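You operate a simulated robot arm through the tools that you are given. There is no shell and no other tool.

Carry out the task below with a simulated two-armed robot. There is one attempt and no reset: what you move stays moved.

## Task
Pick up the yellow grease pump with one hand, pass it to the other hand and put it on the lid stand top. Put the green spanner on the pump tool stand top. Put the green wear gauge in the green kit tray. Fetch the teal ferrule puller and set it on the spares table top. Put the slim clear jug on the repair bench top away on the stock table shelf. Take the black tape and leave it on the claw bench shelf. Take the bucket scrubbing brush on the claw bench top and put it away on the repair bench top. Fetch the blue repair patch and set it on the lid stand top. Fetch the bottle that says "40" from the claw bench top and stand it on the cabinet top. Shut the top drawer of the spares drawer block. The order is free. Set down upright: yellow grease pump, green wear gauge, teal ferrule puller, slim clear jug, bottle.

Only the result counts: the job must be done as asked and must still hold three seconds after the hand-in. Knocking over, shifting, dropping, spilling or breaking anything else fails it. A push-on lid holds only when it is set on centred and level and pressed home; a screw cap is set on level and turned clockwise until tight.

## Robot
Two 7-joint arms with two-finger parallel grippers on one trunk, on a base that drives. Base frame: it is fixed to the floor where the robot stands at the start and does not move with it; the origin is under the middle of the robot, x ahead of it, y to its left, z up; the surface under the hand at the start is at about z = 900. Readings come in mm, degrees, newtons and seconds.
The left shoulder is at the start at [20, 113, 1297], the right one opposite. With the tool pointing down near the work surface each hand reaches from about 180 to 600 mm from the robot's upright axis, wherever it stands, measured 20 degrees to its own side. Places, roughly: black tape (5x5x12 cm) [-1300, 400, 900]; blue repair patch (13x5x4 cm) [-1500, -100, 900]; bucket scrubbing brush (10x6x8 cm) [-1500, 200, 900]; cabinet top [-500, -3600, 1000]; claw bench shelf [-1300, -300, 400]; green kit tray (39x22x5 cm) [400, 500, 900]; green spanner [250, 0, 1000]; green wear gauge [250, 500, 500]; grey oil bottle, white oil bottle [-1500, -750, 1000]; lid stand top [-1400, 2900, 500]; pump tool stand top [-3800, -1100, 800]; repair bench top [400, 1400, 800]; slim clear jug [250, 1500, 750]; spares table top [400, 300, 900]; stock table shelf [-400, 5900, 300]; teal ferrule puller (8x9x12 cm) [300, 600, 500]; top drawer of the spares drawer block [0, -2200, 800]; yellow grease pump [500, 0, 1000]. Payload 1.57 kg a hand.
Tool frame (each hand has its own): the origin (TCP) lies between the finger pads and is the grasp point; the fingertips stand 30 mm ahead of it; z points along the fingers, y is the line along which they close. The gripper opens to 80 mm. The fingers are 17 mm wide and 12 mm thick; the gripper's body (40 by 82 mm) begins 80 mm behind the TCP.
Orientation is told as [roll, pitch, yaw] about the base's x, y, z axes, in that order, counted from this pose: with the fingers straight down and closing along the base's y, the tool's x points along the base's -x, its y along +y and its z along -z.

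## Interface
- The arms move only by the tool step_arm. It takes "left_commands", "right_commands" or both (then of equal length, played together; a hand with none holds still); each is a list of rows, each a list of 7 numbers: the shift along the tool's x, y, z in mm, then the turn, a rotation vector about the tool's x, y, z in degrees, then the opening in per cent of the stroke, from 0 (shut) to 100 (fully open). In form: [[dx, dy, dz, wx, wy, wz, hand], ...]. A call has 1 to 20 rows; each row is the pose to reach, as a shift and turn from the pose commanded when the call began, along the tool's axes at that moment. A row lasts 0.2 s, in which the tool goes at most 50 mm and 8.6 degrees; a call with a longer step from one row to the next is refused whole, and so is a gripper value outside its range. Where a pose cannot be reached the arm comes as near as it can. A force on the tool above 40 N (or 10 N above the force at the start of the call, whichever is more), or a blocked arm, ends the call early, and 0.2 s more pass. Each finger travels about 45 mm/s and halts on what it meets, pressing with about 38 N; the grip force reading is that of the motor and also rises with nothing between the fingers. The clock runs only during rows and for 0.2 s after the last one: add rows that repeat a pose to give the fingers time. The reply holds the time, the measured pose of the TCP, the force on the tool along the base axes, the opening and the grip force, in the units named above and with some noise, with the torque about the TCP (base axes, N m) and any sound that the robot's microphone picked up.
- Cameras (640 x 400 px; columns grow to the right, rows downward): "scene" is now at [73.6, 47.2, 1404.2]; the picture's right is [0.58, -0.81, 0.00], its down [-0.60, -0.43, -0.68] and it looks along [0.55, 0.39, -0.74] (base axes); focal length 214 px, centre (320, 200). "left" rides on the left gripper at [72, 7, -122] in its tool frame; the picture's right is [-0.09, 1.00, 0.00], its down [-0.84, -0.08, -0.54] and it looks along [-0.54, -0.05, 0.84] (tool axes); focal length 238 px, centre (320, 200). "right" rides on the right gripper at [72, -7, -122] in its tool frame; the picture's right is [0.09, 1.00, 0.00], its down [-0.84, 0.08, -0.54] and it looks along [-0.54, 0.05, 0.84] (tool axes); focal length 238 px, centre (320, 200). There is no depth. A picture from a camera that has moved, and an enlarged one, comes with that camera's place and axes in the base frame and with its lens.
- snapshot(camera): a new picture of that camera. No time passes.
- lift_body(by): slides the trunk up (or, below 0, down) by that many mm; the arms and the scene camera ride with it, the base frame stays. It gives what a move gives, with no picture.
- steer(legs): drives the robot by 1 to 6 legs, each [ahead, left, turn to the left] in mm, mm and degrees, along the robot's own axes; the way and the turn of a leg run together, so that a leg with both is an arc; at most 1500 mm and 180 degrees a leg. The arms and the cameras ride along, it lands a little off, and it stops where it bumps. It gives what a move gives.
- aim_head(pan, tilt): turns the head with the scene camera to pan (to the left, within 80 degrees either way) and tilt (down, from -29 to 69), counted from straight ahead of the robot. It gives what a move gives.
- enlarge(camera, box): a new picture of the part [left, top, right, bottom] of that camera's present view, enlarged. No time passes.
- job_done(): hands the job in; it is judged then, once.

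Places have to be worked out from the pictures, the camera data and where the tool is seen. Open the grippers and draw the arms clear of the work before you hand the job in, unless the task says otherwise.

The tools are called after "Request:" as name(argument=value, ...) on one line, values as JSON. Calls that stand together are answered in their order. step_arm: Moves the arms, as the interface text tells. Its arguments: {"type":"object","properties":{"left_commands":{"type":"array","items":{"type":"array","items":{"type":"number"}}},"right_commands":{"type":"array","items":{"type":"array","items":{"type":"number"}}}},"required":[]} The other tools are called the same way: lift_body (by) slides the trunk up or down; steer (legs) drives the base; aim_head (pan, tilt) turns the head that bears the scene camera; snapshot (camera) takes a picture; enlarge (camera, box) takes an enlarged picture of a part of a camera's view; job_done () hands the job in.

At the start:

```text
clock: 0.0
left_ee_pos: [366.8, 427.8, 1203.5]
left_orientation: [0.0, -0.1, 0.1]
left_contact_force: [0.4, -0.2, 0.0]
left_ft_torque: [0.0, 0.04, 0.02]
left_width: 79.9
left_grip_force: 0.0
right_ee_pos: [432.4, 41.8, 1190.1]
right_orientation: [0.0, 0.0, 0.0]
right_contact_force: [-0.3, -0.1, -0.1]
right_ft_torque: [0.02, -0.01, 0.01]
right_width: 80.0
right_grip_force: 0.1
trunk travel left (down, up): [-350.0, 220.0]
robot x, y, heading: [1.8, -2.0, 0.1]
head pan, tilt: [35.4, 47.4]
```

scene: 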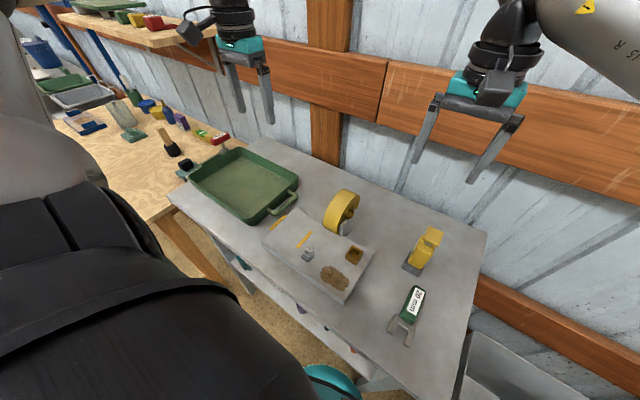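
right: 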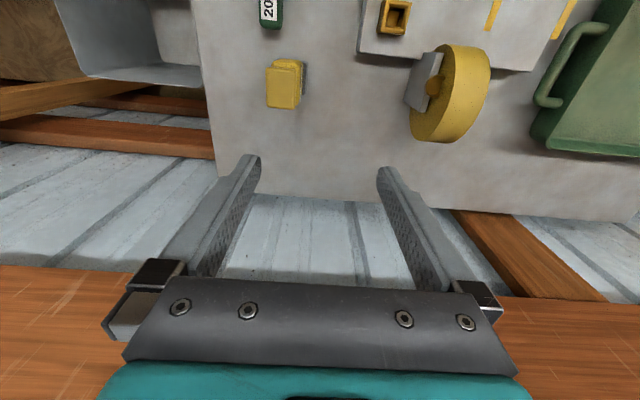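
left: 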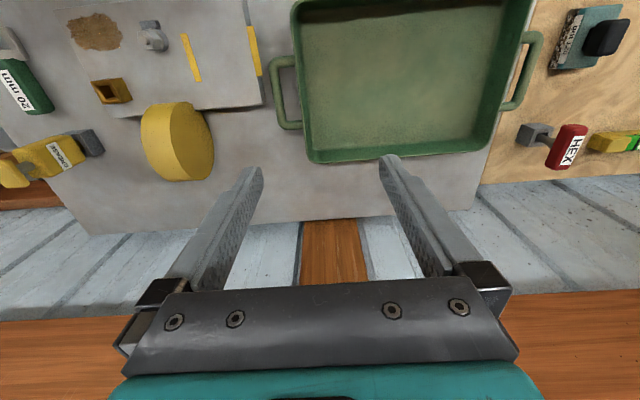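

I start by looking over the spares table in front of me in more detail.

Request:
enlarge(camera="scene", box=[160, 130, 500, 390])

Request:
enlarge(camera="scene", box=[0, 0, 260, 180])

Request:
aim_head(pan=0, tilt=65)

Request:
snapshot(camera="scene")

```text
1.54 times, centred on (330, 260) of scene
camera zoom: at [73.6, 47.2, 1404.2], right [0.58, -0.81, 0.0], down [-0.6, -0.43, -0.68], along [0.55, 0.39, -0.74], focal length 330 px, centre (305, 108)
```

zoom: 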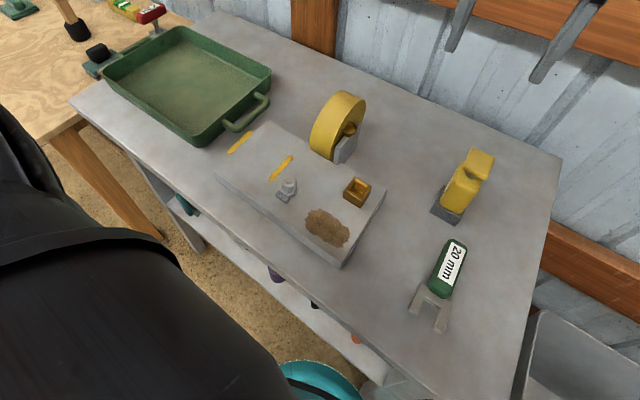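

```text
2.22 times, centred on (130, 90) of scene
camera zoom: at [73.6, 47.2, 1404.2], right [0.58, -0.81, 0.0], down [-0.6, -0.43, -0.68], along [0.55, 0.39, -0.74], focal length 477 px, centre (742, 444)
```

zoom: 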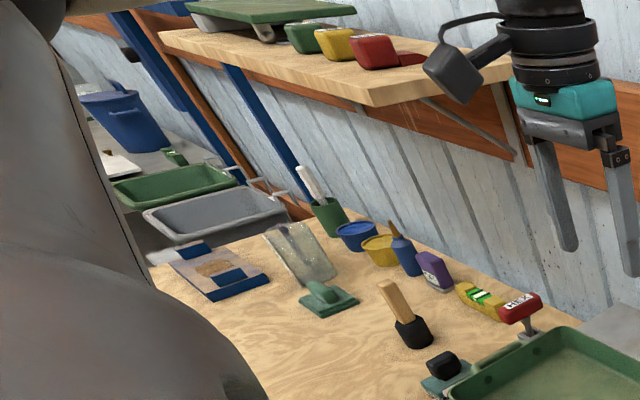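

```text
clock: 1.0
left_ee_pos: [366.8, 427.9, 1202.9]
left_orientation: [0.0, -0.1, 0.0]
left_contact_force: [0.5, 0.8, 0.1]
left_ft_torque: [0.0, -0.01, 0.04]
left_width: 79.9
left_grip_force: 0.1
right_ee_pos: [432.6, 42.8, 1189.2]
right_orientation: [0.1, 0.0, 0.0]
right_contact_force: [0.5, -0.2, -0.4]
right_ft_torque: [-0.03, 0.0, -0.05]
right_width: 80.2
right_grip_force: 0.0
trunk travel left (down, up): [-350.0, 220.0]
robot x, y, heading: [-0.3, 0.2, 0.3]
head pan, tilt: [0.0, 65.0]
```

```text
taken
camera scene: at [69.7, 1.3, 1382.5], right [0.0, -1.0, 0.0], down [-0.91, 0.0, -0.42], along [0.42, 0.0, -0.91], focal length 214 px, centre (320, 200)
```

scene: 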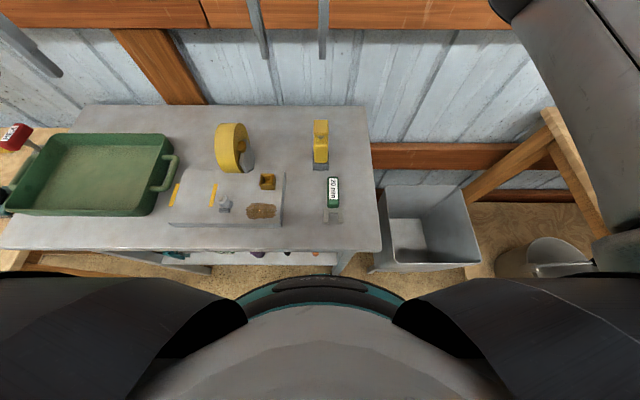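

The spares table fits the listed places. I look around in several directions before moving.

Request:
aim_head(pan=75, tilt=25)

Request:
snapshot(camera="scene")

Request:
aim_head(pan=-75, tilt=25)

Request:
snapshot(camera="scene")

```text
clock: 2.5
left_ee_pos: [366.7, 428.1, 1203.1]
left_orientation: [0.1, -0.1, 0.1]
left_contact_force: [-0.4, -0.5, 0.0]
left_ft_torque: [0.02, 0.02, -0.01]
left_width: 79.9
left_grip_force: 0.0
right_ee_pos: [432.9, 41.9, 1189.7]
right_orientation: [0.0, 0.0, 0.0]
right_contact_force: [-0.1, -0.4, -0.5]
right_ft_torque: [0.01, 0.0, 0.03]
right_width: 79.9
right_grip_force: 0.1
trunk travel left (down, up): [-350.0, 220.0]
robot x, y, heading: [-1.1, 4.6, 0.1]
head pan, tilt: [75.0, 25.0]
```

```text
taken
camera scene: at [32.9, 90.2, 1438.1], right [0.97, -0.26, 0.0], down [-0.11, -0.41, -0.91], along [0.24, 0.88, -0.42], focal length 214 px, centre (320, 200)
```

scene: 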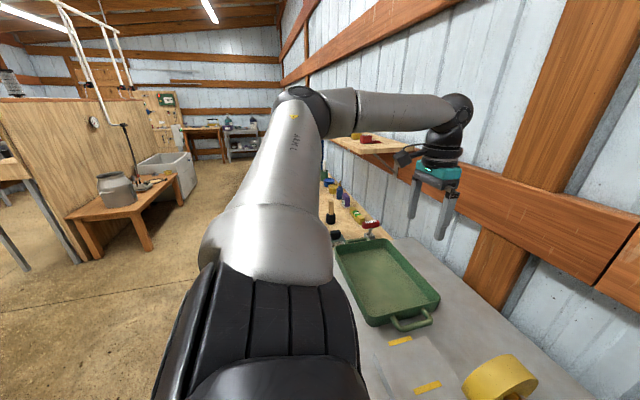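

```text
clock: 4.8
left_ee_pos: [366.9, 428.5, 1203.3]
left_orientation: [0.0, -0.1, 0.1]
left_contact_force: [-0.5, -0.9, -0.4]
left_ft_torque: [-0.04, 0.0, 0.04]
left_width: 80.0
left_grip_force: 0.0
right_ee_pos: [433.5, 42.3, 1189.0]
right_orientation: [0.2, -0.1, 0.0]
right_contact_force: [0.2, 0.5, 0.3]
right_ft_torque: [0.01, 0.0, 0.04]
right_width: 80.1
right_grip_force: 0.1
trunk travel left (down, up): [-350.0, 220.0]
robot x, y, heading: [-0.2, -1.6, 0.1]
head pan, tilt: [-75.0, 25.0]
```

```text
taken
camera scene: at [32.9, -87.8, 1438.1], right [-0.97, -0.26, 0.0], down [-0.11, 0.41, -0.91], along [0.23, -0.88, -0.42], focal length 214 px, centre (320, 200)
```

scene: 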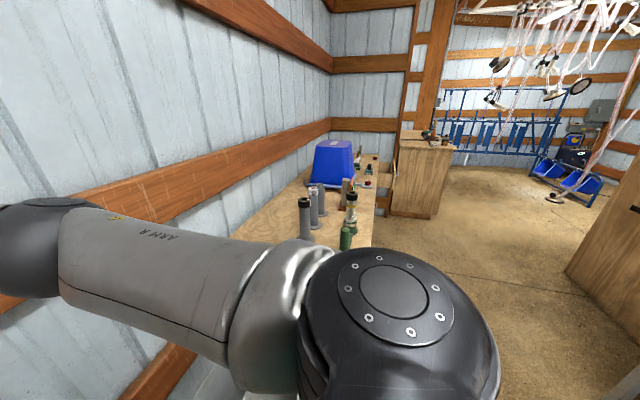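

Nothing is close behind within view; I back off about 450 mm to see under the table and have room to turn.

Request:
steer(legs=[[-450, 0, 0]])

Request:
aim_head(pan=30, tilt=40)

Request:
lift_body(by=-330)

Request:
snapshot(camera="scene")

```text
clock: 7.5
left_ee_pos: [-81.9, 428.7, 1204.4]
left_orientation: [0.0, -0.1, 0.0]
left_contact_force: [0.5, -0.1, -0.5]
left_ft_torque: [-0.01, 0.02, -0.02]
left_width: 80.2
left_grip_force: 0.1
right_ee_pos: [-17.6, 41.9, 1189.6]
right_orientation: [-0.1, 0.0, -0.1]
right_contact_force: [0.5, -0.2, 0.6]
right_ft_torque: [0.0, -0.01, -0.01]
right_width: 79.6
right_grip_force: 0.0
trunk travel left (down, up): [-350.0, 220.0]
robot x, y, heading: [-452.4, 2.9, 0.2]
head pan, tilt: [-75.0, 25.0]
```

```text
clock: 9.4
left_ee_pos: [-82.3, 427.5, 1203.3]
left_orientation: [0.0, -0.1, 0.0]
left_contact_force: [0.3, 0.7, 0.5]
left_ft_torque: [0.02, -0.02, -0.02]
left_width: 80.2
left_grip_force: 0.0
right_ee_pos: [-17.4, 42.7, 1189.2]
right_orientation: [0.0, 0.0, -0.1]
right_contact_force: [-0.2, -0.1, 0.3]
right_ft_torque: [-0.01, -0.03, -0.01]
right_width: 80.0
right_grip_force: 0.0
trunk travel left (down, up): [-350.0, 220.0]
robot x, y, heading: [-447.3, 2.5, 0.0]
head pan, tilt: [30.0, 40.0]
```

```text
clock: 12.6
left_ee_pos: [-81.4, 427.9, 872.5]
left_orientation: [-0.1, -0.1, 0.0]
left_contact_force: [-0.2, -0.2, -0.4]
left_ft_torque: [-0.02, 0.03, 0.05]
left_width: 80.0
left_grip_force: 0.0
right_ee_pos: [-16.3, 42.3, 858.1]
right_orientation: [0.1, 0.0, -0.2]
right_contact_force: [0.1, 0.9, -0.3]
right_ft_torque: [-0.03, 0.01, 0.04]
right_width: 79.8
right_grip_force: 0.0
trunk travel left (down, up): [-20.0, 550.0]
robot x, y, heading: [-449.3, 0.1, -0.1]
head pan, tilt: [30.0, 40.0]
```

```text
taken
camera scene: at [-366.9, 43.9, 1084.9], right [0.5, -0.87, 0.0], down [-0.56, -0.32, -0.77], along [0.66, 0.38, -0.64], focal length 214 px, centre (320, 200)
```

scene: 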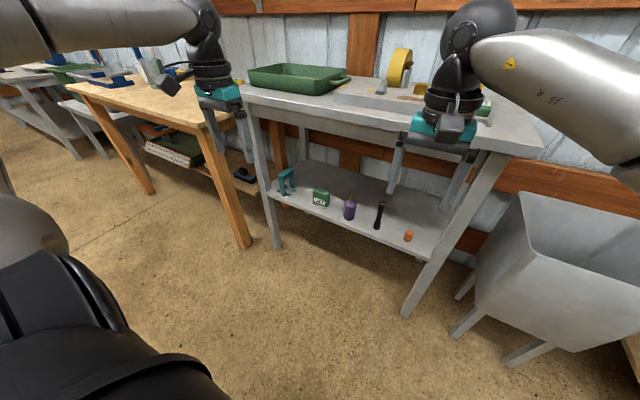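

Request:
enlarge(camera="scene", box=[230, 140, 430, 265])

Request:
enlarge(camera="left", box=[0, 0, 640, 400])

```text
3.20 times, centred on (330, 202) of scene
camera zoom: at [-366.9, 43.9, 1084.9], right [0.5, -0.87, 0.0], down [-0.56, -0.32, -0.77], along [0.66, 0.38, -0.64], focal length 686 px, centre (288, 192)
```

zoom: 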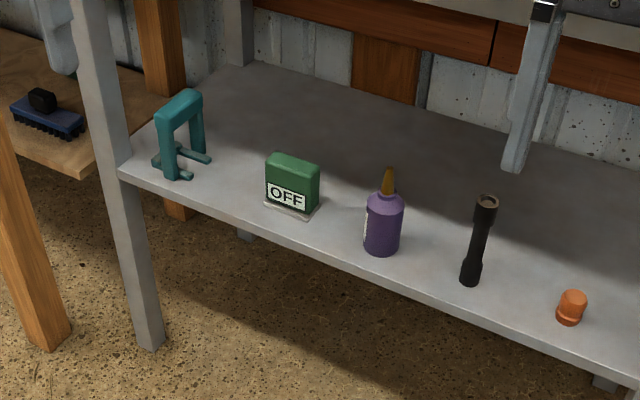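

```text
1.00 times, centred on (320, 200) of left (not enlarged: the box is as wide or as high as the picture)
camera zoom: at [-154.7, 434.1, 994.9], right [0.09, 1.0, 0.0], down [0.84, -0.08, 0.54], along [0.54, -0.05, -0.84], focal length 238 px, centre (320, 200)
```

zoom: 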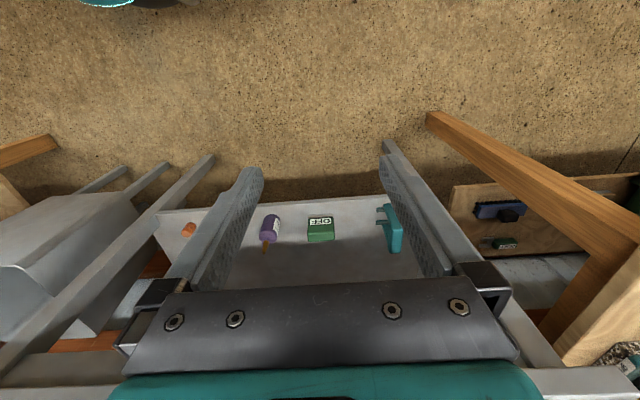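

Request:
enlarge(camera="left", box=[240, 180, 420, 290])

Request:
aim_head(pan=10, tilt=30)

Request:
snapshot(camera="scene")

```text
3.56 times, centred on (330, 235) of left
camera zoom: at [-154.7, 434.1, 994.9], right [0.09, 1.0, 0.0], down [0.84, -0.08, 0.54], along [0.54, -0.05, -0.84], focal length 848 px, centre (284, 76)
```

zoom: 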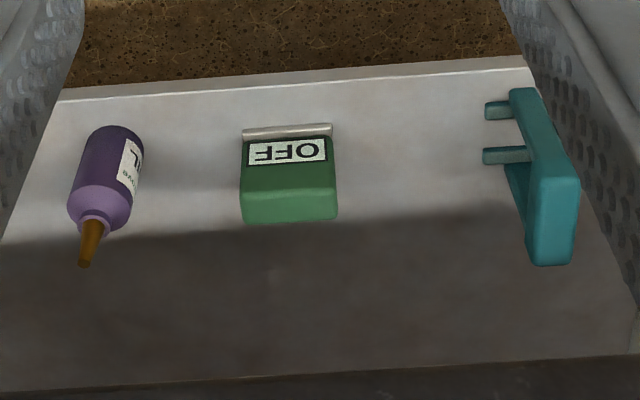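

```text
clock: 13.4
left_ee_pos: [-81.7, 428.0, 874.3]
left_orientation: [0.0, -0.2, 0.0]
left_contact_force: [-0.2, -0.6, -0.1]
left_ft_torque: [-0.02, -0.02, -0.01]
left_width: 80.1
left_grip_force: 0.1
right_ee_pos: [-17.1, 41.9, 859.3]
right_orientation: [-0.1, 0.1, -0.2]
right_contact_force: [0.3, -0.1, 0.9]
right_ft_torque: [-0.02, -0.01, -0.03]
right_width: 80.2
right_grip_force: 0.1
trunk travel left (down, up): [-20.0, 550.0]
robot x, y, heading: [-450.2, -0.4, -0.1]
head pan, tilt: [10.0, 30.0]
```

```text
taken
camera scene: at [-351.5, 17.2, 1100.1], right [0.17, -0.98, 0.0], down [-0.49, -0.09, -0.87], along [0.85, 0.15, -0.5], focal length 214 px, centre (320, 200)
```

scene: 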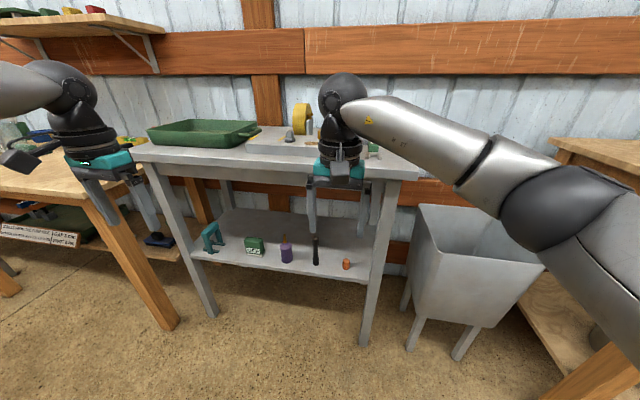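

The shelf holds the teal puller at about (258, 582) and the green box-like gauge at about (268, 401), shelf at z≈450. I pre-shape the arms: left tilted 45° forward and low, right tucked out to its side, before driving up.

Request:
step_arm(left_commands=[[5, -32, 34, 0, -5.6, 0, 100], [10, -64, 68, 0, -11.2, 0, 100], [14, -96, 103, 0, -16.9, 0, 100], [19, -128, 137, 0, -22.5, 0, 100], [24, -161, 171, 0, -28.1, 0, 100], [29, -193, 206, 0, -33.8, 0, 100], [33, -225, 240, 0, -39.4, 0, 100], [38, -257, 274, 0, -45, 0, 100]], right_commands=[[17, -36, -11, 0, 0, 0, 100], [33, -73, -23, 0, 0, 0, 100], [50, -109, -34, 0, 0, 0, 100], [66, -146, -45, 0, 0, 0, 100], [83, -182, -57, 0, 0, 0, 100], [100, -219, -68, 0, 0, 0, 100], [116, -255, -80, 0, 0, 0, 100], [133, -292, -91, 0, 0, 0, 100]])

Request:
snapshot(camera="left")

Request:
snapshot(camera="scene")

```text
clock: 15.2
left_ee_pos: [-105.8, 205.3, 661.3]
left_orientation: [-0.2, -45.0, 0.1]
left_contact_force: [0.1, 0.1, -0.4]
left_ft_torque: [0.01, 0.01, -0.04]
left_width: 79.9
left_grip_force: 0.1
left hand out of reach, approached as far as the arm can: row 7, 8
right_ee_pos: [-150.4, -247.9, 950.6]
right_orientation: [0.0, 0.1, 0.0]
right_contact_force: [-0.2, -0.1, -0.1]
right_ft_torque: [-0.01, 0.02, -0.01]
right_width: 80.1
right_grip_force: 0.1
trunk travel left (down, up): [-20.0, 550.0]
robot x, y, heading: [-448.8, 1.9, -0.1]
head pan, tilt: [10.0, 30.0]
```

```text
taken
camera left: at [-243.3, 212.3, 696.1], right [0.07, 1.0, 0.06], down [0.21, -0.08, 0.98], along [0.98, -0.05, -0.21], focal length 238 px, centre (320, 200)
```

left: 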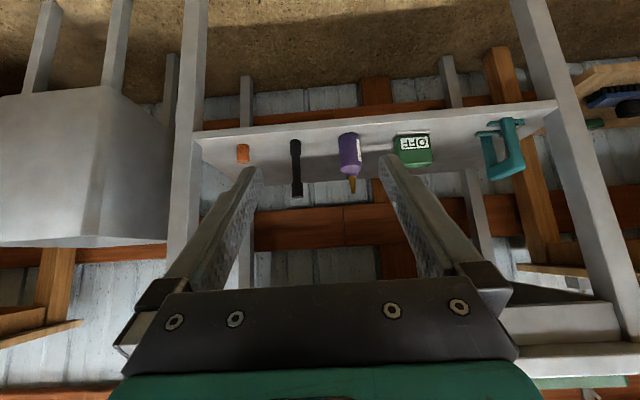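

```text
taken
camera scene: at [-351.8, 18.0, 1100.2], right [0.17, -0.98, 0.0], down [-0.49, -0.09, -0.87], along [0.85, 0.15, -0.5], focal length 214 px, centre (320, 200)
```

scene: 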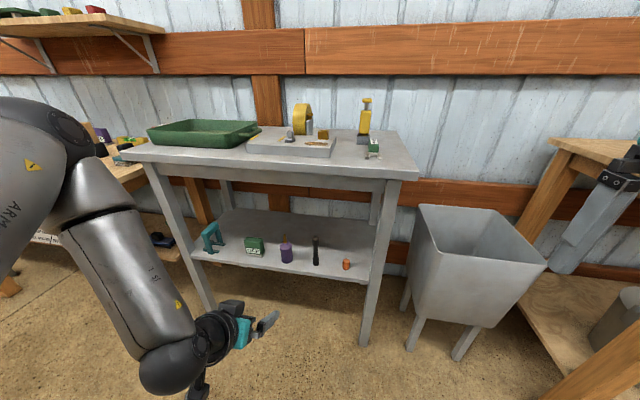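

The left arm is folded near its inner limit; I extend it along the tool axis in free space to see the reach at the low level.

Request:
step_arm(left_commands=[[0, 0, 40, 0, 0, 0, 100], [0, 0, 80, 0, 0, 0, 100], [0, 0, 120, 0, 0, 0, 100], [0, 0, 160, 0, 0, 0, 100]])

```text
clock: 16.2
left_ee_pos: [-8.9, 238.6, 641.0]
left_orientation: [-0.2, -45.1, 0.0]
left_contact_force: [-0.2, -0.3, 0.0]
left_ft_torque: [0.0, -0.01, -0.03]
left_width: 80.0
left_grip_force: 0.2
left hand out of reach, approached as far as the arm can: row 1, 2, 3, 4
right_ee_pos: [-149.7, -249.1, 950.5]
right_orientation: [-0.1, 0.0, -0.1]
right_contact_force: [0.0, -0.3, 0.1]
right_ft_torque: [-0.04, 0.02, -0.03]
right_width: 80.0
right_grip_force: 0.0
trunk travel left (down, up): [-20.0, 550.0]
robot x, y, heading: [-448.9, 1.9, -0.1]
head pan, tilt: [10.0, 30.0]
```

Request:
step_arm(left_commands=[[0, 45, 160, 0, 0, 0, 100], [0, 90, 160, 0, 0, 0, 100], [0, 135, 160, 0, 0, 0, 100], [0, 180, 160, 0, 0, 0, 100]])

Request:
snapshot(camera="scene")

```text
refused: row 1 steps farther than a row can; nothing moved
```

```text
taken
camera scene: at [-351.4, 17.1, 1100.2], right [0.17, -0.99, 0.0], down [-0.49, -0.09, -0.87], along [0.85, 0.15, -0.5], focal length 214 px, centre (320, 200)
```

scene: 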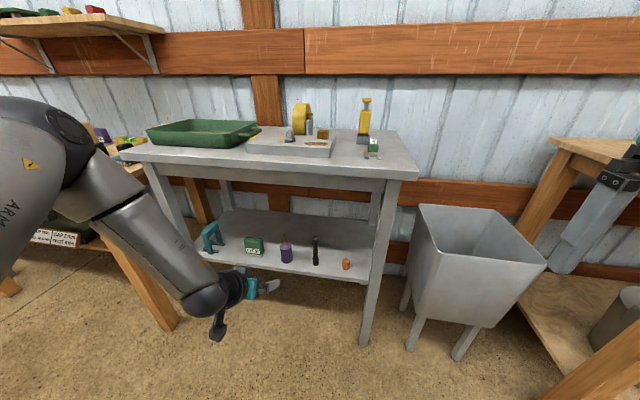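

Request:
step_arm(left_commands=[[0, 45, 0, 0, 0, 0, 100], [0, 90, 0, 0, 0, 0, 100], [0, 135, 0, 0, 0, 0, 100], [0, 180, 0, 0, 0, 0, 100]])

```text
clock: 17.2
left_ee_pos: [-10.1, 418.7, 641.0]
left_orientation: [-0.2, -45.2, 0.0]
left_contact_force: [-0.5, -0.1, 0.0]
left_ft_torque: [-0.02, -0.02, 0.02]
left_width: 80.0
left_grip_force: 0.1
right_ee_pos: [-150.5, -248.3, 950.3]
right_orientation: [-0.1, 0.0, -0.1]
right_contact_force: [0.3, 0.3, 0.5]
right_ft_torque: [0.03, -0.01, -0.01]
right_width: 80.0
right_grip_force: 0.0
trunk travel left (down, up): [-20.0, 550.0]
robot x, y, heading: [-448.6, -2.7, 0.2]
head pan, tilt: [10.0, 30.0]
```

Shifting outward works, so the commanded pose equals the reached one. Now I try to lower from here.

Request:
step_arm(left_commands=[[25, 0, 25, 0, 0, 0, 100], [50, 0, 50, 0, 0, 0, 100], [75, 0, 75, 0, 0, 0, 100], [100, 0, 100, 0, 0, 0, 100]])

```text
clock: 18.2
left_ee_pos: [-35.7, 422.4, 600.3]
left_orientation: [0.0, -45.2, -0.1]
left_contact_force: [-1.2, 0.4, -1.2]
left_ft_torque: [-0.01, 0.0, 0.02]
left_width: 80.1
left_grip_force: 0.1
left hand out of reach, approached as far as the arm can: row 1, 2, 3, 4
right_ee_pos: [-149.0, -249.5, 952.0]
right_orientation: [0.1, -0.1, 0.0]
right_contact_force: [0.3, -0.8, -0.4]
right_ft_torque: [-0.03, 0.02, 0.0]
right_width: 80.3
right_grip_force: 0.1
trunk travel left (down, up): [-20.0, 550.0]
robot x, y, heading: [-450.6, 0.7, -0.3]
head pan, tilt: [10.0, 30.0]
```

The arm is limited by joints at this tilt; I test whether a more horizontal tool lets it go lower.

Request:
step_arm(left_commands=[[0, 0, 0, 0, -8, 0, 100], [0, 0, 0, 0, -16, 0, 100], [0, 0, 0, 0, -24, 0, 100], [0, 0, 0, 0, -32, 0, 100], [20, 0, 20, 0, -32, 0, 100], [40, 0, 40, 0, -32, 0, 100], [60, 0, 60, 0, -32, 0, 100]])

Request:
snapshot(camera="scene")

```text
clock: 19.9
left_ee_pos: [-33.6, 421.4, 529.2]
left_orientation: [-1.7, -77.4, 1.8]
left_contact_force: [0.0, 0.4, 0.2]
left_ft_torque: [-0.02, 0.06, -0.05]
left_width: 80.1
left_grip_force: 0.0
left hand out of reach, approached as far as the arm can: row 1, 2, 3, 7
right_ee_pos: [-150.7, -248.0, 952.0]
right_orientation: [0.0, 0.0, -0.1]
right_contact_force: [-0.5, -0.1, -0.2]
right_ft_torque: [0.01, -0.04, -0.03]
right_width: 80.2
right_grip_force: 0.0
trunk travel left (down, up): [-20.0, 550.0]
robot x, y, heading: [-447.0, 3.8, 0.0]
head pan, tilt: [10.0, 30.0]
```

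```text
taken
camera scene: at [-352.3, 17.4, 1100.3], right [0.17, -0.99, 0.0], down [-0.49, -0.09, -0.87], along [0.85, 0.15, -0.5], focal length 214 px, centre (320, 200)
```

scene: 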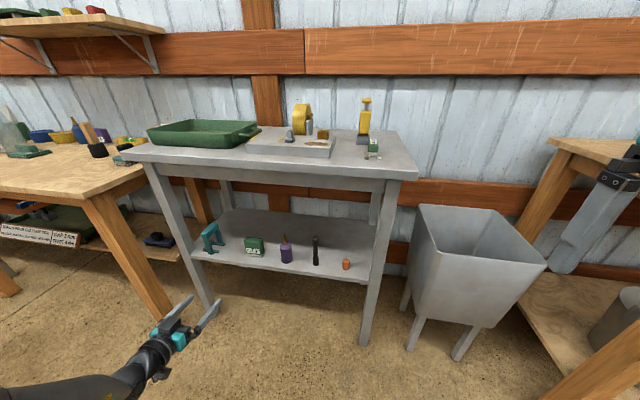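

The more horizontal tilt reached z≈529. I drop the trunk the last bit and tilt back to about -60° to check it holds.

Request:
lift_body(by=-20)

Request:
step_arm(left_commands=[[0, 0, 0, 1, 6, 0, 100], [0, 0, 0, 1.5, 12, 0, 100], [0, 0, 0, 1.7, 17, 0, 100]])

```text
clock: 20.5
left_ee_pos: [-34.6, 419.6, 508.6]
left_orientation: [-1.9, -77.0, 1.7]
left_contact_force: [-0.2, 1.0, 0.5]
left_ft_torque: [0.03, -0.02, 0.02]
left_width: 80.0
left_grip_force: 0.1
right_ee_pos: [-149.3, -247.9, 931.1]
right_orientation: [0.0, -0.1, -0.1]
right_contact_force: [0.3, 0.5, 0.0]
right_ft_torque: [-0.02, 0.0, -0.01]
right_width: 80.1
right_grip_force: 0.0
trunk travel left (down, up): [0.0, 570.0]
robot x, y, heading: [-452.6, 2.0, -0.2]
head pan, tilt: [10.0, 30.0]
```

```text
clock: 21.3
left_ee_pos: [-33.8, 419.1, 508.9]
left_orientation: [-2.1, -60.0, 0.0]
left_contact_force: [0.5, 0.4, 0.1]
left_ft_torque: [-0.01, -0.04, 0.05]
left_width: 80.1
left_grip_force: 0.1
right_ee_pos: [-150.8, -250.1, 932.0]
right_orientation: [0.0, 0.1, -0.1]
right_contact_force: [0.3, 0.0, -0.7]
right_ft_torque: [0.0, 0.0, -0.03]
right_width: 80.0
right_grip_force: 0.1
trunk travel left (down, up): [0.0, 570.0]
robot x, y, heading: [-451.5, -1.9, -0.2]
head pan, tilt: [10.0, 30.0]
```

Request:
snapshot(camera="left")

Request:
snapshot(camera="scene")

Request:
enlarge(camera="left", box=[240, 80, 440, 205])

```text
taken
camera left: at [-176.9, 429.9, 506.4], right [0.08, 1.0, 0.06], down [-0.05, -0.06, 1.0], along [1.0, -0.08, 0.05], focal length 238 px, centre (320, 200)
```

left: 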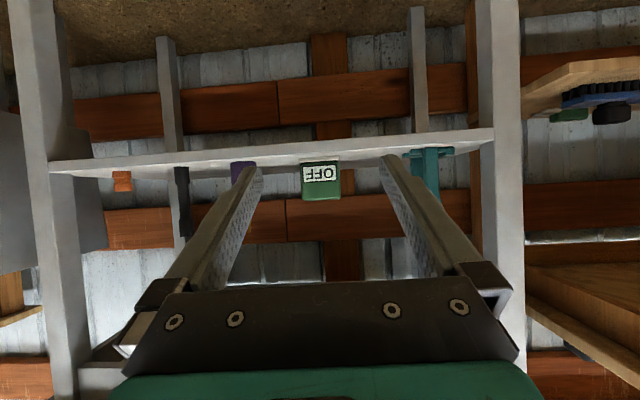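

```text
taken
camera scene: at [-351.5, 17.1, 1080.2], right [0.17, -0.99, 0.0], down [-0.49, -0.09, -0.87], along [0.85, 0.15, -0.5], focal length 214 px, centre (320, 200)
```

scene: 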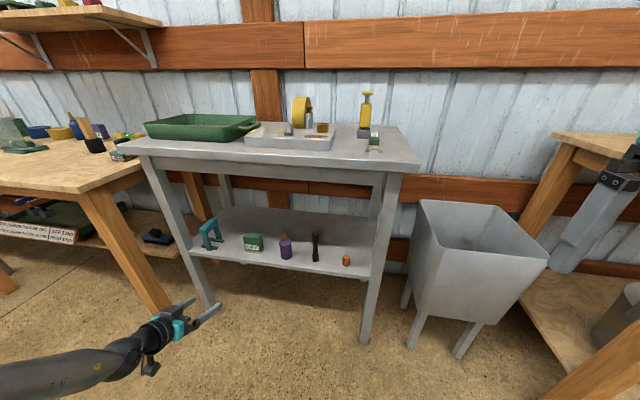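

```text
3.20 times, centred on (340, 142) of left
camera zoom: at [-176.9, 429.9, 506.4], right [0.08, 1.0, 0.06], down [-0.05, -0.06, 1.0], along [1.0, -0.08, 0.05], focal length 763 px, centre (256, 384)
```

zoom: 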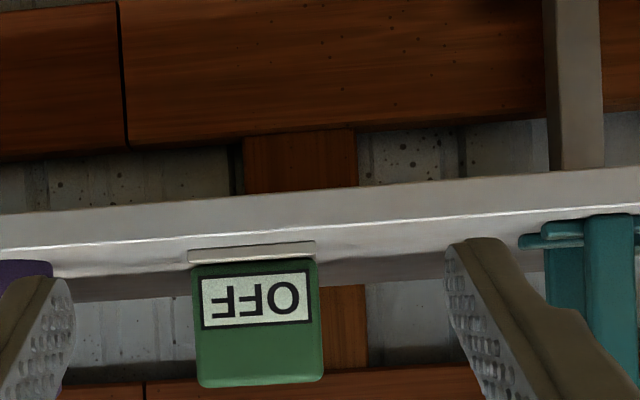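

The box (gauge) spans about x 254–282, y 361–436, z 449–529 with the shelf at 449. I straighten the tool, shift to y≈398 and drive 200 mm nearer.

Request:
step_arm(left_commands=[[0, -11, 0, -1, 0, 0, 100], [0, -21, 0, -2.1, 0, 0, 100]])

Request:
steer(legs=[[190, 0, 0.1]])

Request:
snapshot(camera="left")

Request:
snapshot(camera="scene")

```text
clock: 21.9
left_ee_pos: [-36.1, 397.8, 509.8]
left_orientation: [0.1, -60.0, 0.0]
left_contact_force: [-0.4, 0.1, 0.7]
left_ft_torque: [0.01, 0.01, -0.02]
left_width: 79.8
left_grip_force: 0.1
right_ee_pos: [-151.0, -247.9, 931.3]
right_orientation: [0.1, 0.0, -0.2]
right_contact_force: [-0.3, -0.8, 0.6]
right_ft_torque: [0.0, -0.02, 0.01]
right_width: 80.0
right_grip_force: 0.0
trunk travel left (down, up): [0.0, 570.0]
robot x, y, heading: [-452.1, 3.6, -0.2]
head pan, tilt: [10.0, 30.0]
```

```text
clock: 23.5
left_ee_pos: [154.8, 399.7, 508.7]
left_orientation: [-0.1, -60.0, 0.3]
left_contact_force: [0.5, 0.4, -0.7]
left_ft_torque: [0.0, -0.01, 0.02]
left_width: 79.8
left_grip_force: 0.0
right_ee_pos: [42.2, -248.2, 931.7]
right_orientation: [-0.1, 0.1, 0.1]
right_contact_force: [-0.1, -1.0, 0.0]
right_ft_torque: [0.02, -0.03, 0.01]
right_width: 79.7
right_grip_force: 0.1
trunk travel left (down, up): [0.0, 570.0]
robot x, y, heading: [-258.4, 2.1, 0.2]
head pan, tilt: [10.0, 30.0]
```

```text
taken
camera left: at [11.6, 405.3, 507.1], right [0.04, 1.0, 0.08], down [-0.05, -0.08, 1.0], along [1.0, -0.04, 0.05], focal length 238 px, centre (320, 200)
```

left: 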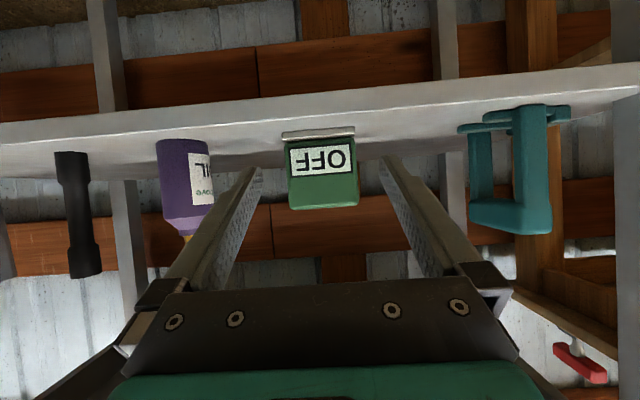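

```text
taken
camera scene: at [-160.9, 17.4, 1080.2], right [0.18, -0.98, 0.0], down [-0.49, -0.09, -0.87], along [0.85, 0.15, -0.5], focal length 214 px, centre (320, 200)
```

scene: 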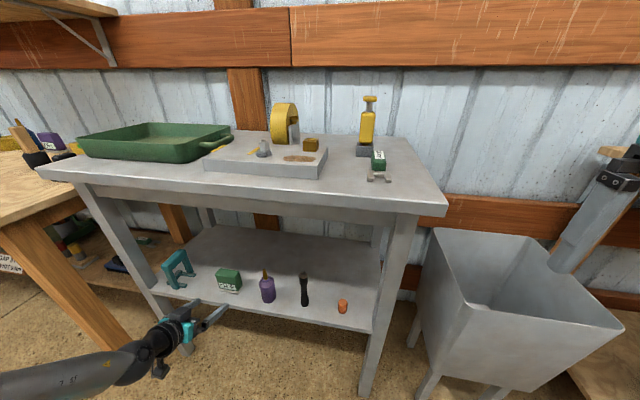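

The box sits centred on the tool axis (offset under 1 mm). I advance the arm half-way first and check.

Request:
step_arm(left_commands=[[-11, 0, 26, 0, 0, 0, 100], [-22, 0, 51, 0, 0, 0, 100]])

Request:
snapshot(camera="left")

```text
clock: 24.1
left_ee_pos: [208.4, 400.7, 502.7]
left_orientation: [0.0, -59.9, 0.2]
left_contact_force: [-0.6, 0.3, 0.0]
left_ft_torque: [0.0, -0.02, 0.01]
left_width: 80.0
left_grip_force: 0.1
right_ee_pos: [41.0, -249.2, 932.0]
right_orientation: [0.0, 0.0, 0.2]
right_contact_force: [0.1, -0.5, 0.3]
right_ft_torque: [0.04, -0.01, 0.03]
right_width: 80.0
right_grip_force: 0.1
trunk travel left (down, up): [0.0, 570.0]
robot x, y, heading: [-259.8, 1.5, 0.1]
head pan, tilt: [10.0, 30.0]
```

```text
taken
camera left: at [67.0, 406.2, 500.7], right [0.04, 1.0, 0.08], down [-0.05, -0.08, 1.0], along [1.0, -0.04, 0.05], focal length 238 px, centre (320, 200)
```

left: 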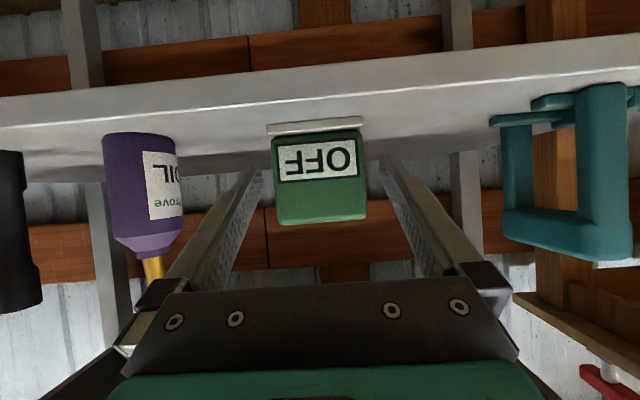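

Still centred within about 1 mm. I advance the rest so the fingers straddle the box, then close.

Request:
step_arm(left_commands=[[-10, 0, 25, 0, 0, 0, 100], [-20, 0, 51, 0, 0, 0, 100]])

Request:
snapshot(camera="left")

```text
clock: 24.7
left_ee_pos: [263.4, 401.1, 494.4]
left_orientation: [-0.1, -60.0, 0.4]
left_contact_force: [0.7, 0.9, 0.5]
left_ft_torque: [0.01, -0.01, 0.01]
left_width: 80.0
left_grip_force: 0.1
right_ee_pos: [40.5, -248.6, 932.1]
right_orientation: [0.0, 0.0, 0.1]
right_contact_force: [1.0, -0.9, -0.6]
right_ft_torque: [0.01, 0.01, -0.03]
right_width: 79.9
right_grip_force: 0.1
trunk travel left (down, up): [0.0, 570.0]
robot x, y, heading: [-263.7, 3.0, 0.1]
head pan, tilt: [10.0, 30.0]
```

```text
taken
camera left: at [121.3, 406.3, 492.7], right [0.04, 1.0, 0.08], down [-0.05, -0.08, 1.0], along [1.0, -0.04, 0.05], focal length 238 px, centre (320, 200)
```

left: 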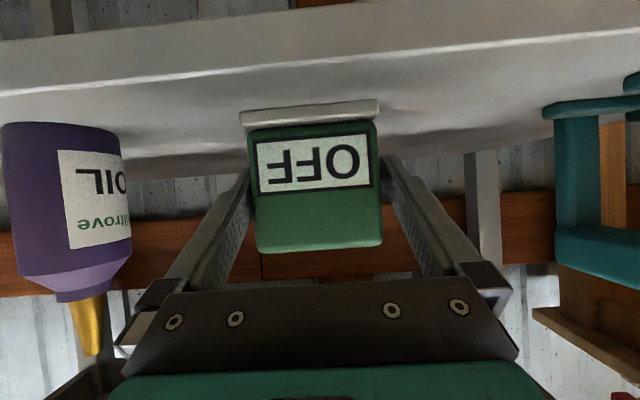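

Request:
step_arm(left_commands=[[0, 0, 0, 0, 0, 0, 60], [0, 0, 0, 0, 0, 0, 0], [0, 0, 0, 0, 0, 0, 0], [0, 0, 0, 0, 0, 0, 0]])

Request:
snapshot(camera="left")

```text
clock: 25.7
left_ee_pos: [263.7, 400.2, 494.6]
left_orientation: [0.0, -60.0, 0.3]
left_contact_force: [0.3, -1.0, 0.8]
left_ft_torque: [-0.13, -0.06, 0.03]
left_width: 72.0
left_grip_force: 38.1
right_ee_pos: [41.7, -249.5, 931.3]
right_orientation: [0.0, 0.0, 0.0]
right_contact_force: [-0.3, 0.3, 0.3]
right_ft_torque: [-0.01, 0.01, -0.03]
right_width: 80.1
right_grip_force: 0.1
trunk travel left (down, up): [0.0, 570.0]
robot x, y, heading: [-262.8, 1.9, 0.1]
head pan, tilt: [10.0, 30.0]
```

```text
taken
camera left: at [121.1, 406.4, 492.8], right [0.04, 1.0, 0.08], down [-0.05, -0.08, 1.0], along [1.0, -0.04, 0.05], focal length 238 px, centre (320, 200)
```

left: 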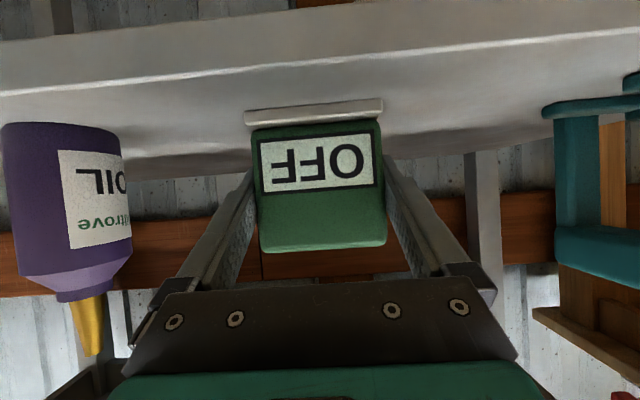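

Gripped at 72 mm width. I lift 25 mm and back out by driving.

Request:
step_arm(left_commands=[[-11, 0, -6, 0, 0, 0, 0], [-22, 0, -13, 0, 0, 0, 0], [-22, 0, -13, 0, 0, 0, 0]])

Request:
steer(legs=[[-300, 0, 0]])

Request:
snapshot(camera="left")

Request:
snapshot(camera="scene")

```text
clock: 26.5
left_ee_pos: [261.7, 401.4, 519.9]
left_orientation: [-0.1, -59.9, 0.3]
left_contact_force: [0.2, 0.5, -1.6]
left_ft_torque: [0.06, 0.01, 0.0]
left_width: 71.7
left_grip_force: 38.5
right_ee_pos: [41.5, -248.0, 931.4]
right_orientation: [0.0, 0.0, 0.1]
right_contact_force: [-0.3, -0.9, 0.0]
right_ft_torque: [0.0, 0.0, 0.0]
right_width: 79.9
right_grip_force: 0.0
trunk travel left (down, up): [0.0, 570.0]
robot x, y, heading: [-257.8, -0.7, 0.1]
head pan, tilt: [10.0, 30.0]
```

```text
clock: 28.5
left_ee_pos: [-38.8, 401.9, 520.9]
left_orientation: [0.0, -60.0, 0.4]
left_contact_force: [-0.9, 0.1, -2.4]
left_ft_torque: [0.02, -0.03, -0.01]
left_width: 71.6
left_grip_force: 38.5
right_ee_pos: [-258.2, -248.4, 930.7]
right_orientation: [0.1, 0.0, 0.2]
right_contact_force: [0.6, 0.1, 0.5]
right_ft_torque: [0.02, 0.02, 0.0]
right_width: 79.9
right_grip_force: 0.0
trunk travel left (down, up): [0.0, 570.0]
robot x, y, heading: [-558.3, -0.3, -0.2]
head pan, tilt: [10.0, 30.0]
```

```text
taken
camera left: at [-179.9, 406.1, 518.1], right [0.04, 1.0, 0.08], down [-0.05, -0.08, 1.0], along [1.0, -0.04, 0.05], focal length 238 px, centre (320, 200)
```

left: 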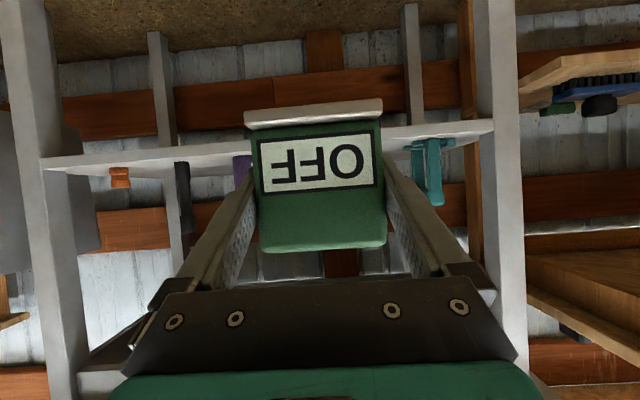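

```text
taken
camera scene: at [-460.4, 17.0, 1080.2], right [0.18, -0.98, 0.0], down [-0.49, -0.09, -0.87], along [0.85, 0.15, -0.5], focal length 214 px, centre (320, 200)
```

scene: 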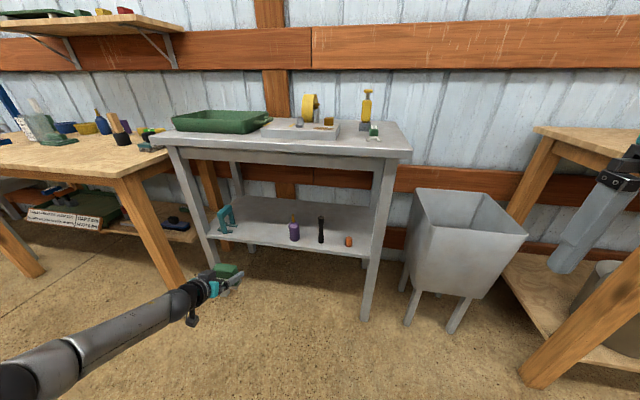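

The gauge is held (bottom about 45 mm below the TCP). I raise the trunk 520 mm so it clears the tray rim, and look at the tray.

Request:
lift_body(by=520)

Request:
aim_head(pan=25, tilt=40)

Request:
snapshot(camera="scene")

Request:
snapshot(camera="left")

```text
refused: 520 is not a number from -400 to 400
```

```text
clock: 29.3
left_ee_pos: [-38.5, 400.2, 519.6]
left_orientation: [0.0, -59.9, 0.3]
left_contact_force: [0.8, -0.3, -2.6]
left_ft_torque: [0.03, 0.04, 0.0]
left_width: 71.7
left_grip_force: 37.8
right_ee_pos: [-256.7, -248.9, 931.5]
right_orientation: [-0.1, -0.1, 0.2]
right_contact_force: [-1.2, -0.6, 0.4]
right_ft_torque: [0.0, -0.02, 0.01]
right_width: 80.0
right_grip_force: 0.0
trunk travel left (down, up): [0.0, 570.0]
robot x, y, heading: [-556.9, -0.3, 0.1]
head pan, tilt: [25.0, 40.0]
```

```text
taken
camera scene: at [-472.5, 37.1, 1064.8], right [0.43, -0.91, 0.0], down [-0.58, -0.27, -0.77], along [0.69, 0.33, -0.64], focal length 214 px, centre (320, 200)
```

scene: 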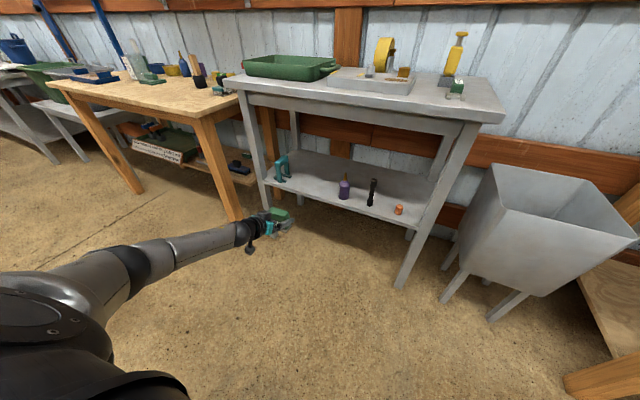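

```text
taken
camera left: at [-180.0, 406.0, 518.0], right [0.04, 1.0, 0.08], down [-0.05, -0.08, 1.0], along [1.0, -0.04, 0.05], focal length 238 px, centre (320, 200)
```

left: 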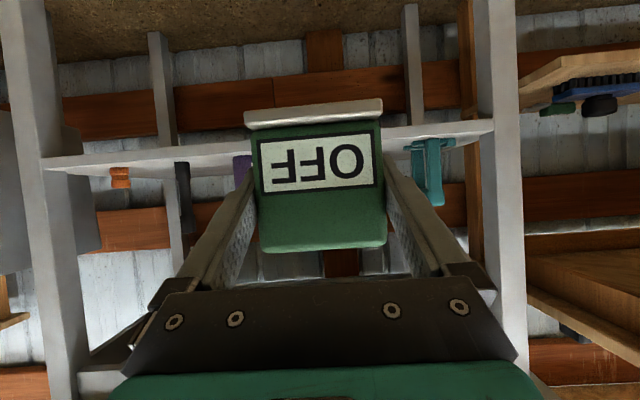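

The lift is limited to 400 per call; I split it.

Request:
lift_body(by=350)

Request:
lift_body(by=170)

Request:
snapshot(camera="scene")

Request:
snapshot(camera="left")

```text
clock: 32.7
left_ee_pos: [-36.6, 400.8, 869.6]
left_orientation: [0.1, -60.0, 0.4]
left_contact_force: [0.0, -0.1, -1.4]
left_ft_torque: [-0.02, -0.03, 0.03]
left_width: 71.5
left_grip_force: 37.5
right_ee_pos: [-257.8, -248.4, 1281.2]
right_orientation: [0.0, 0.0, 0.2]
right_contact_force: [-0.2, -0.1, 0.8]
right_ft_torque: [-0.03, 0.01, -0.02]
right_width: 80.1
right_grip_force: 0.1
trunk travel left (down, up): [-350.0, 220.0]
robot x, y, heading: [-559.2, -0.3, -0.0]
head pan, tilt: [25.0, 40.0]
```

```text
clock: 34.6
left_ee_pos: [-37.8, 400.7, 1038.9]
left_orientation: [0.0, -60.0, 0.5]
left_contact_force: [0.4, 0.1, -2.0]
left_ft_torque: [0.01, -0.01, 0.02]
left_width: 71.4
left_grip_force: 38.1
right_ee_pos: [-257.5, -248.5, 1451.1]
right_orientation: [0.0, 0.0, 0.2]
right_contact_force: [0.1, 0.2, -0.6]
right_ft_torque: [-0.02, 0.0, 0.01]
right_width: 80.1
right_grip_force: 0.1
trunk travel left (down, up): [-520.0, 50.0]
robot x, y, heading: [-559.6, -1.9, 0.2]
head pan, tilt: [25.0, 40.0]
```

```text
taken
camera scene: at [-472.4, 37.2, 1584.7], right [0.43, -0.9, 0.0], down [-0.58, -0.27, -0.77], along [0.69, 0.33, -0.64], focal length 214 px, centre (320, 200)
```

scene: 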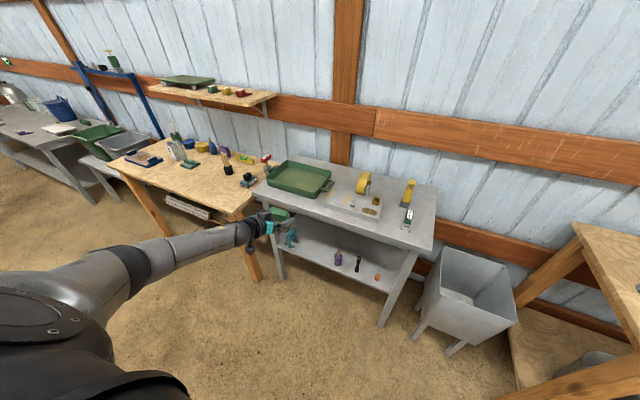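

```text
taken
camera left: at [-179.9, 406.1, 1038.0], right [0.04, 1.0, 0.08], down [-0.05, -0.08, 1.0], along [1.0, -0.04, 0.05], focal length 238 px, centre (320, 200)
```

left: 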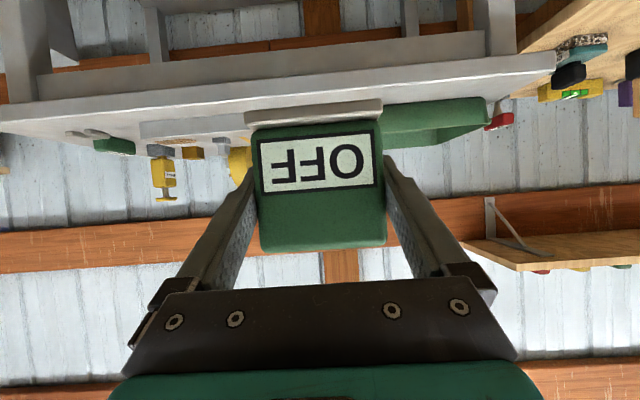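

Request:
enlarge(camera="scene", box=[230, 140, 450, 278])

```text
2.90 times, centred on (340, 209) of scene
camera zoom: at [-472.4, 37.2, 1584.7], right [0.43, -0.9, 0.0], down [-0.58, -0.27, -0.77], along [0.69, 0.33, -0.64], focal length 622 px, centre (262, 174)
```

zoom: 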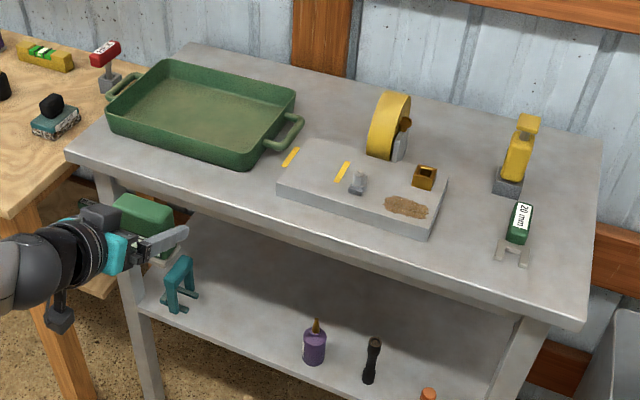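

The tray interior spans roughly x 245–440, y 405–655 at z≈905. I drive so that the gauge hovers over about (300, 530).

Request:
steer(legs=[[338, 130, 0]])

Request:
snapshot(camera="left")

Request:
aim_head(pan=45, tilt=50)

Request:
snapshot(camera="scene")

```text
clock: 37.0
left_ee_pos: [298.2, 532.2, 1038.6]
left_orientation: [0.0, -60.1, 0.4]
left_contact_force: [0.8, -0.8, -2.8]
left_ft_torque: [-0.03, 0.0, 0.01]
left_width: 71.5
left_grip_force: 38.3
right_ee_pos: [78.4, -117.1, 1450.3]
right_orientation: [0.0, 0.0, 0.2]
right_contact_force: [0.7, -0.6, -0.1]
right_ft_torque: [-0.02, -0.01, 0.0]
right_width: 79.9
right_grip_force: 0.0
trunk travel left (down, up): [-520.0, 50.0]
robot x, y, heading: [-223.3, 129.8, 0.1]
head pan, tilt: [25.0, 40.0]
```

```text
taken
camera left: at [155.5, 536.7, 1037.9], right [0.04, 1.0, 0.08], down [-0.05, -0.08, 1.0], along [1.0, -0.04, 0.05], focal length 238 px, centre (320, 200)
```

left: 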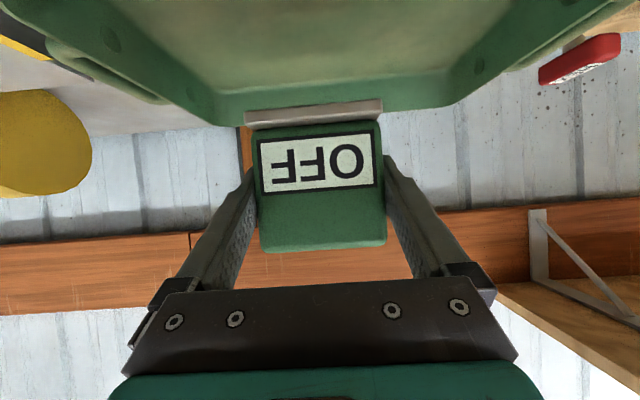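

```text
clock: 37.8
left_ee_pos: [296.3, 531.2, 1039.4]
left_orientation: [-0.1, -60.0, 0.4]
left_contact_force: [0.2, 0.3, -1.7]
left_ft_torque: [0.0, 0.01, 0.02]
left_width: 71.4
left_grip_force: 38.2
right_ee_pos: [77.9, -118.5, 1451.5]
right_orientation: [0.0, 0.0, 0.2]
right_contact_force: [-0.1, -0.1, 0.4]
right_ft_torque: [0.01, -0.03, -0.03]
right_width: 80.0
right_grip_force: 0.0
trunk travel left (down, up): [-520.0, 50.0]
robot x, y, heading: [-222.2, 127.4, 0.2]
head pan, tilt: [45.0, 50.0]
```

```text
taken
camera scene: at [-160.2, 186.0, 1570.7], right [0.71, -0.71, 0.0], down [-0.54, -0.54, -0.64], along [0.45, 0.46, -0.77], focal length 214 px, centre (320, 200)
```

scene: 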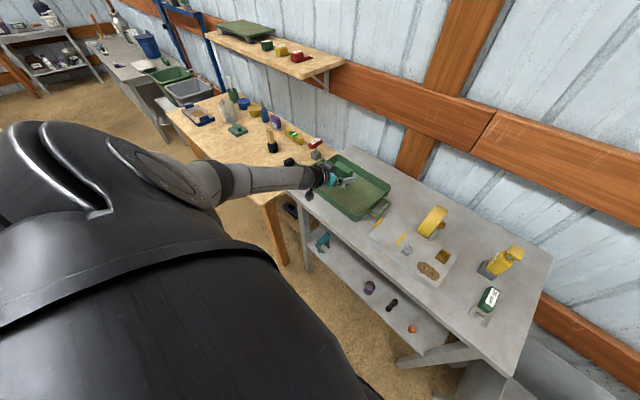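

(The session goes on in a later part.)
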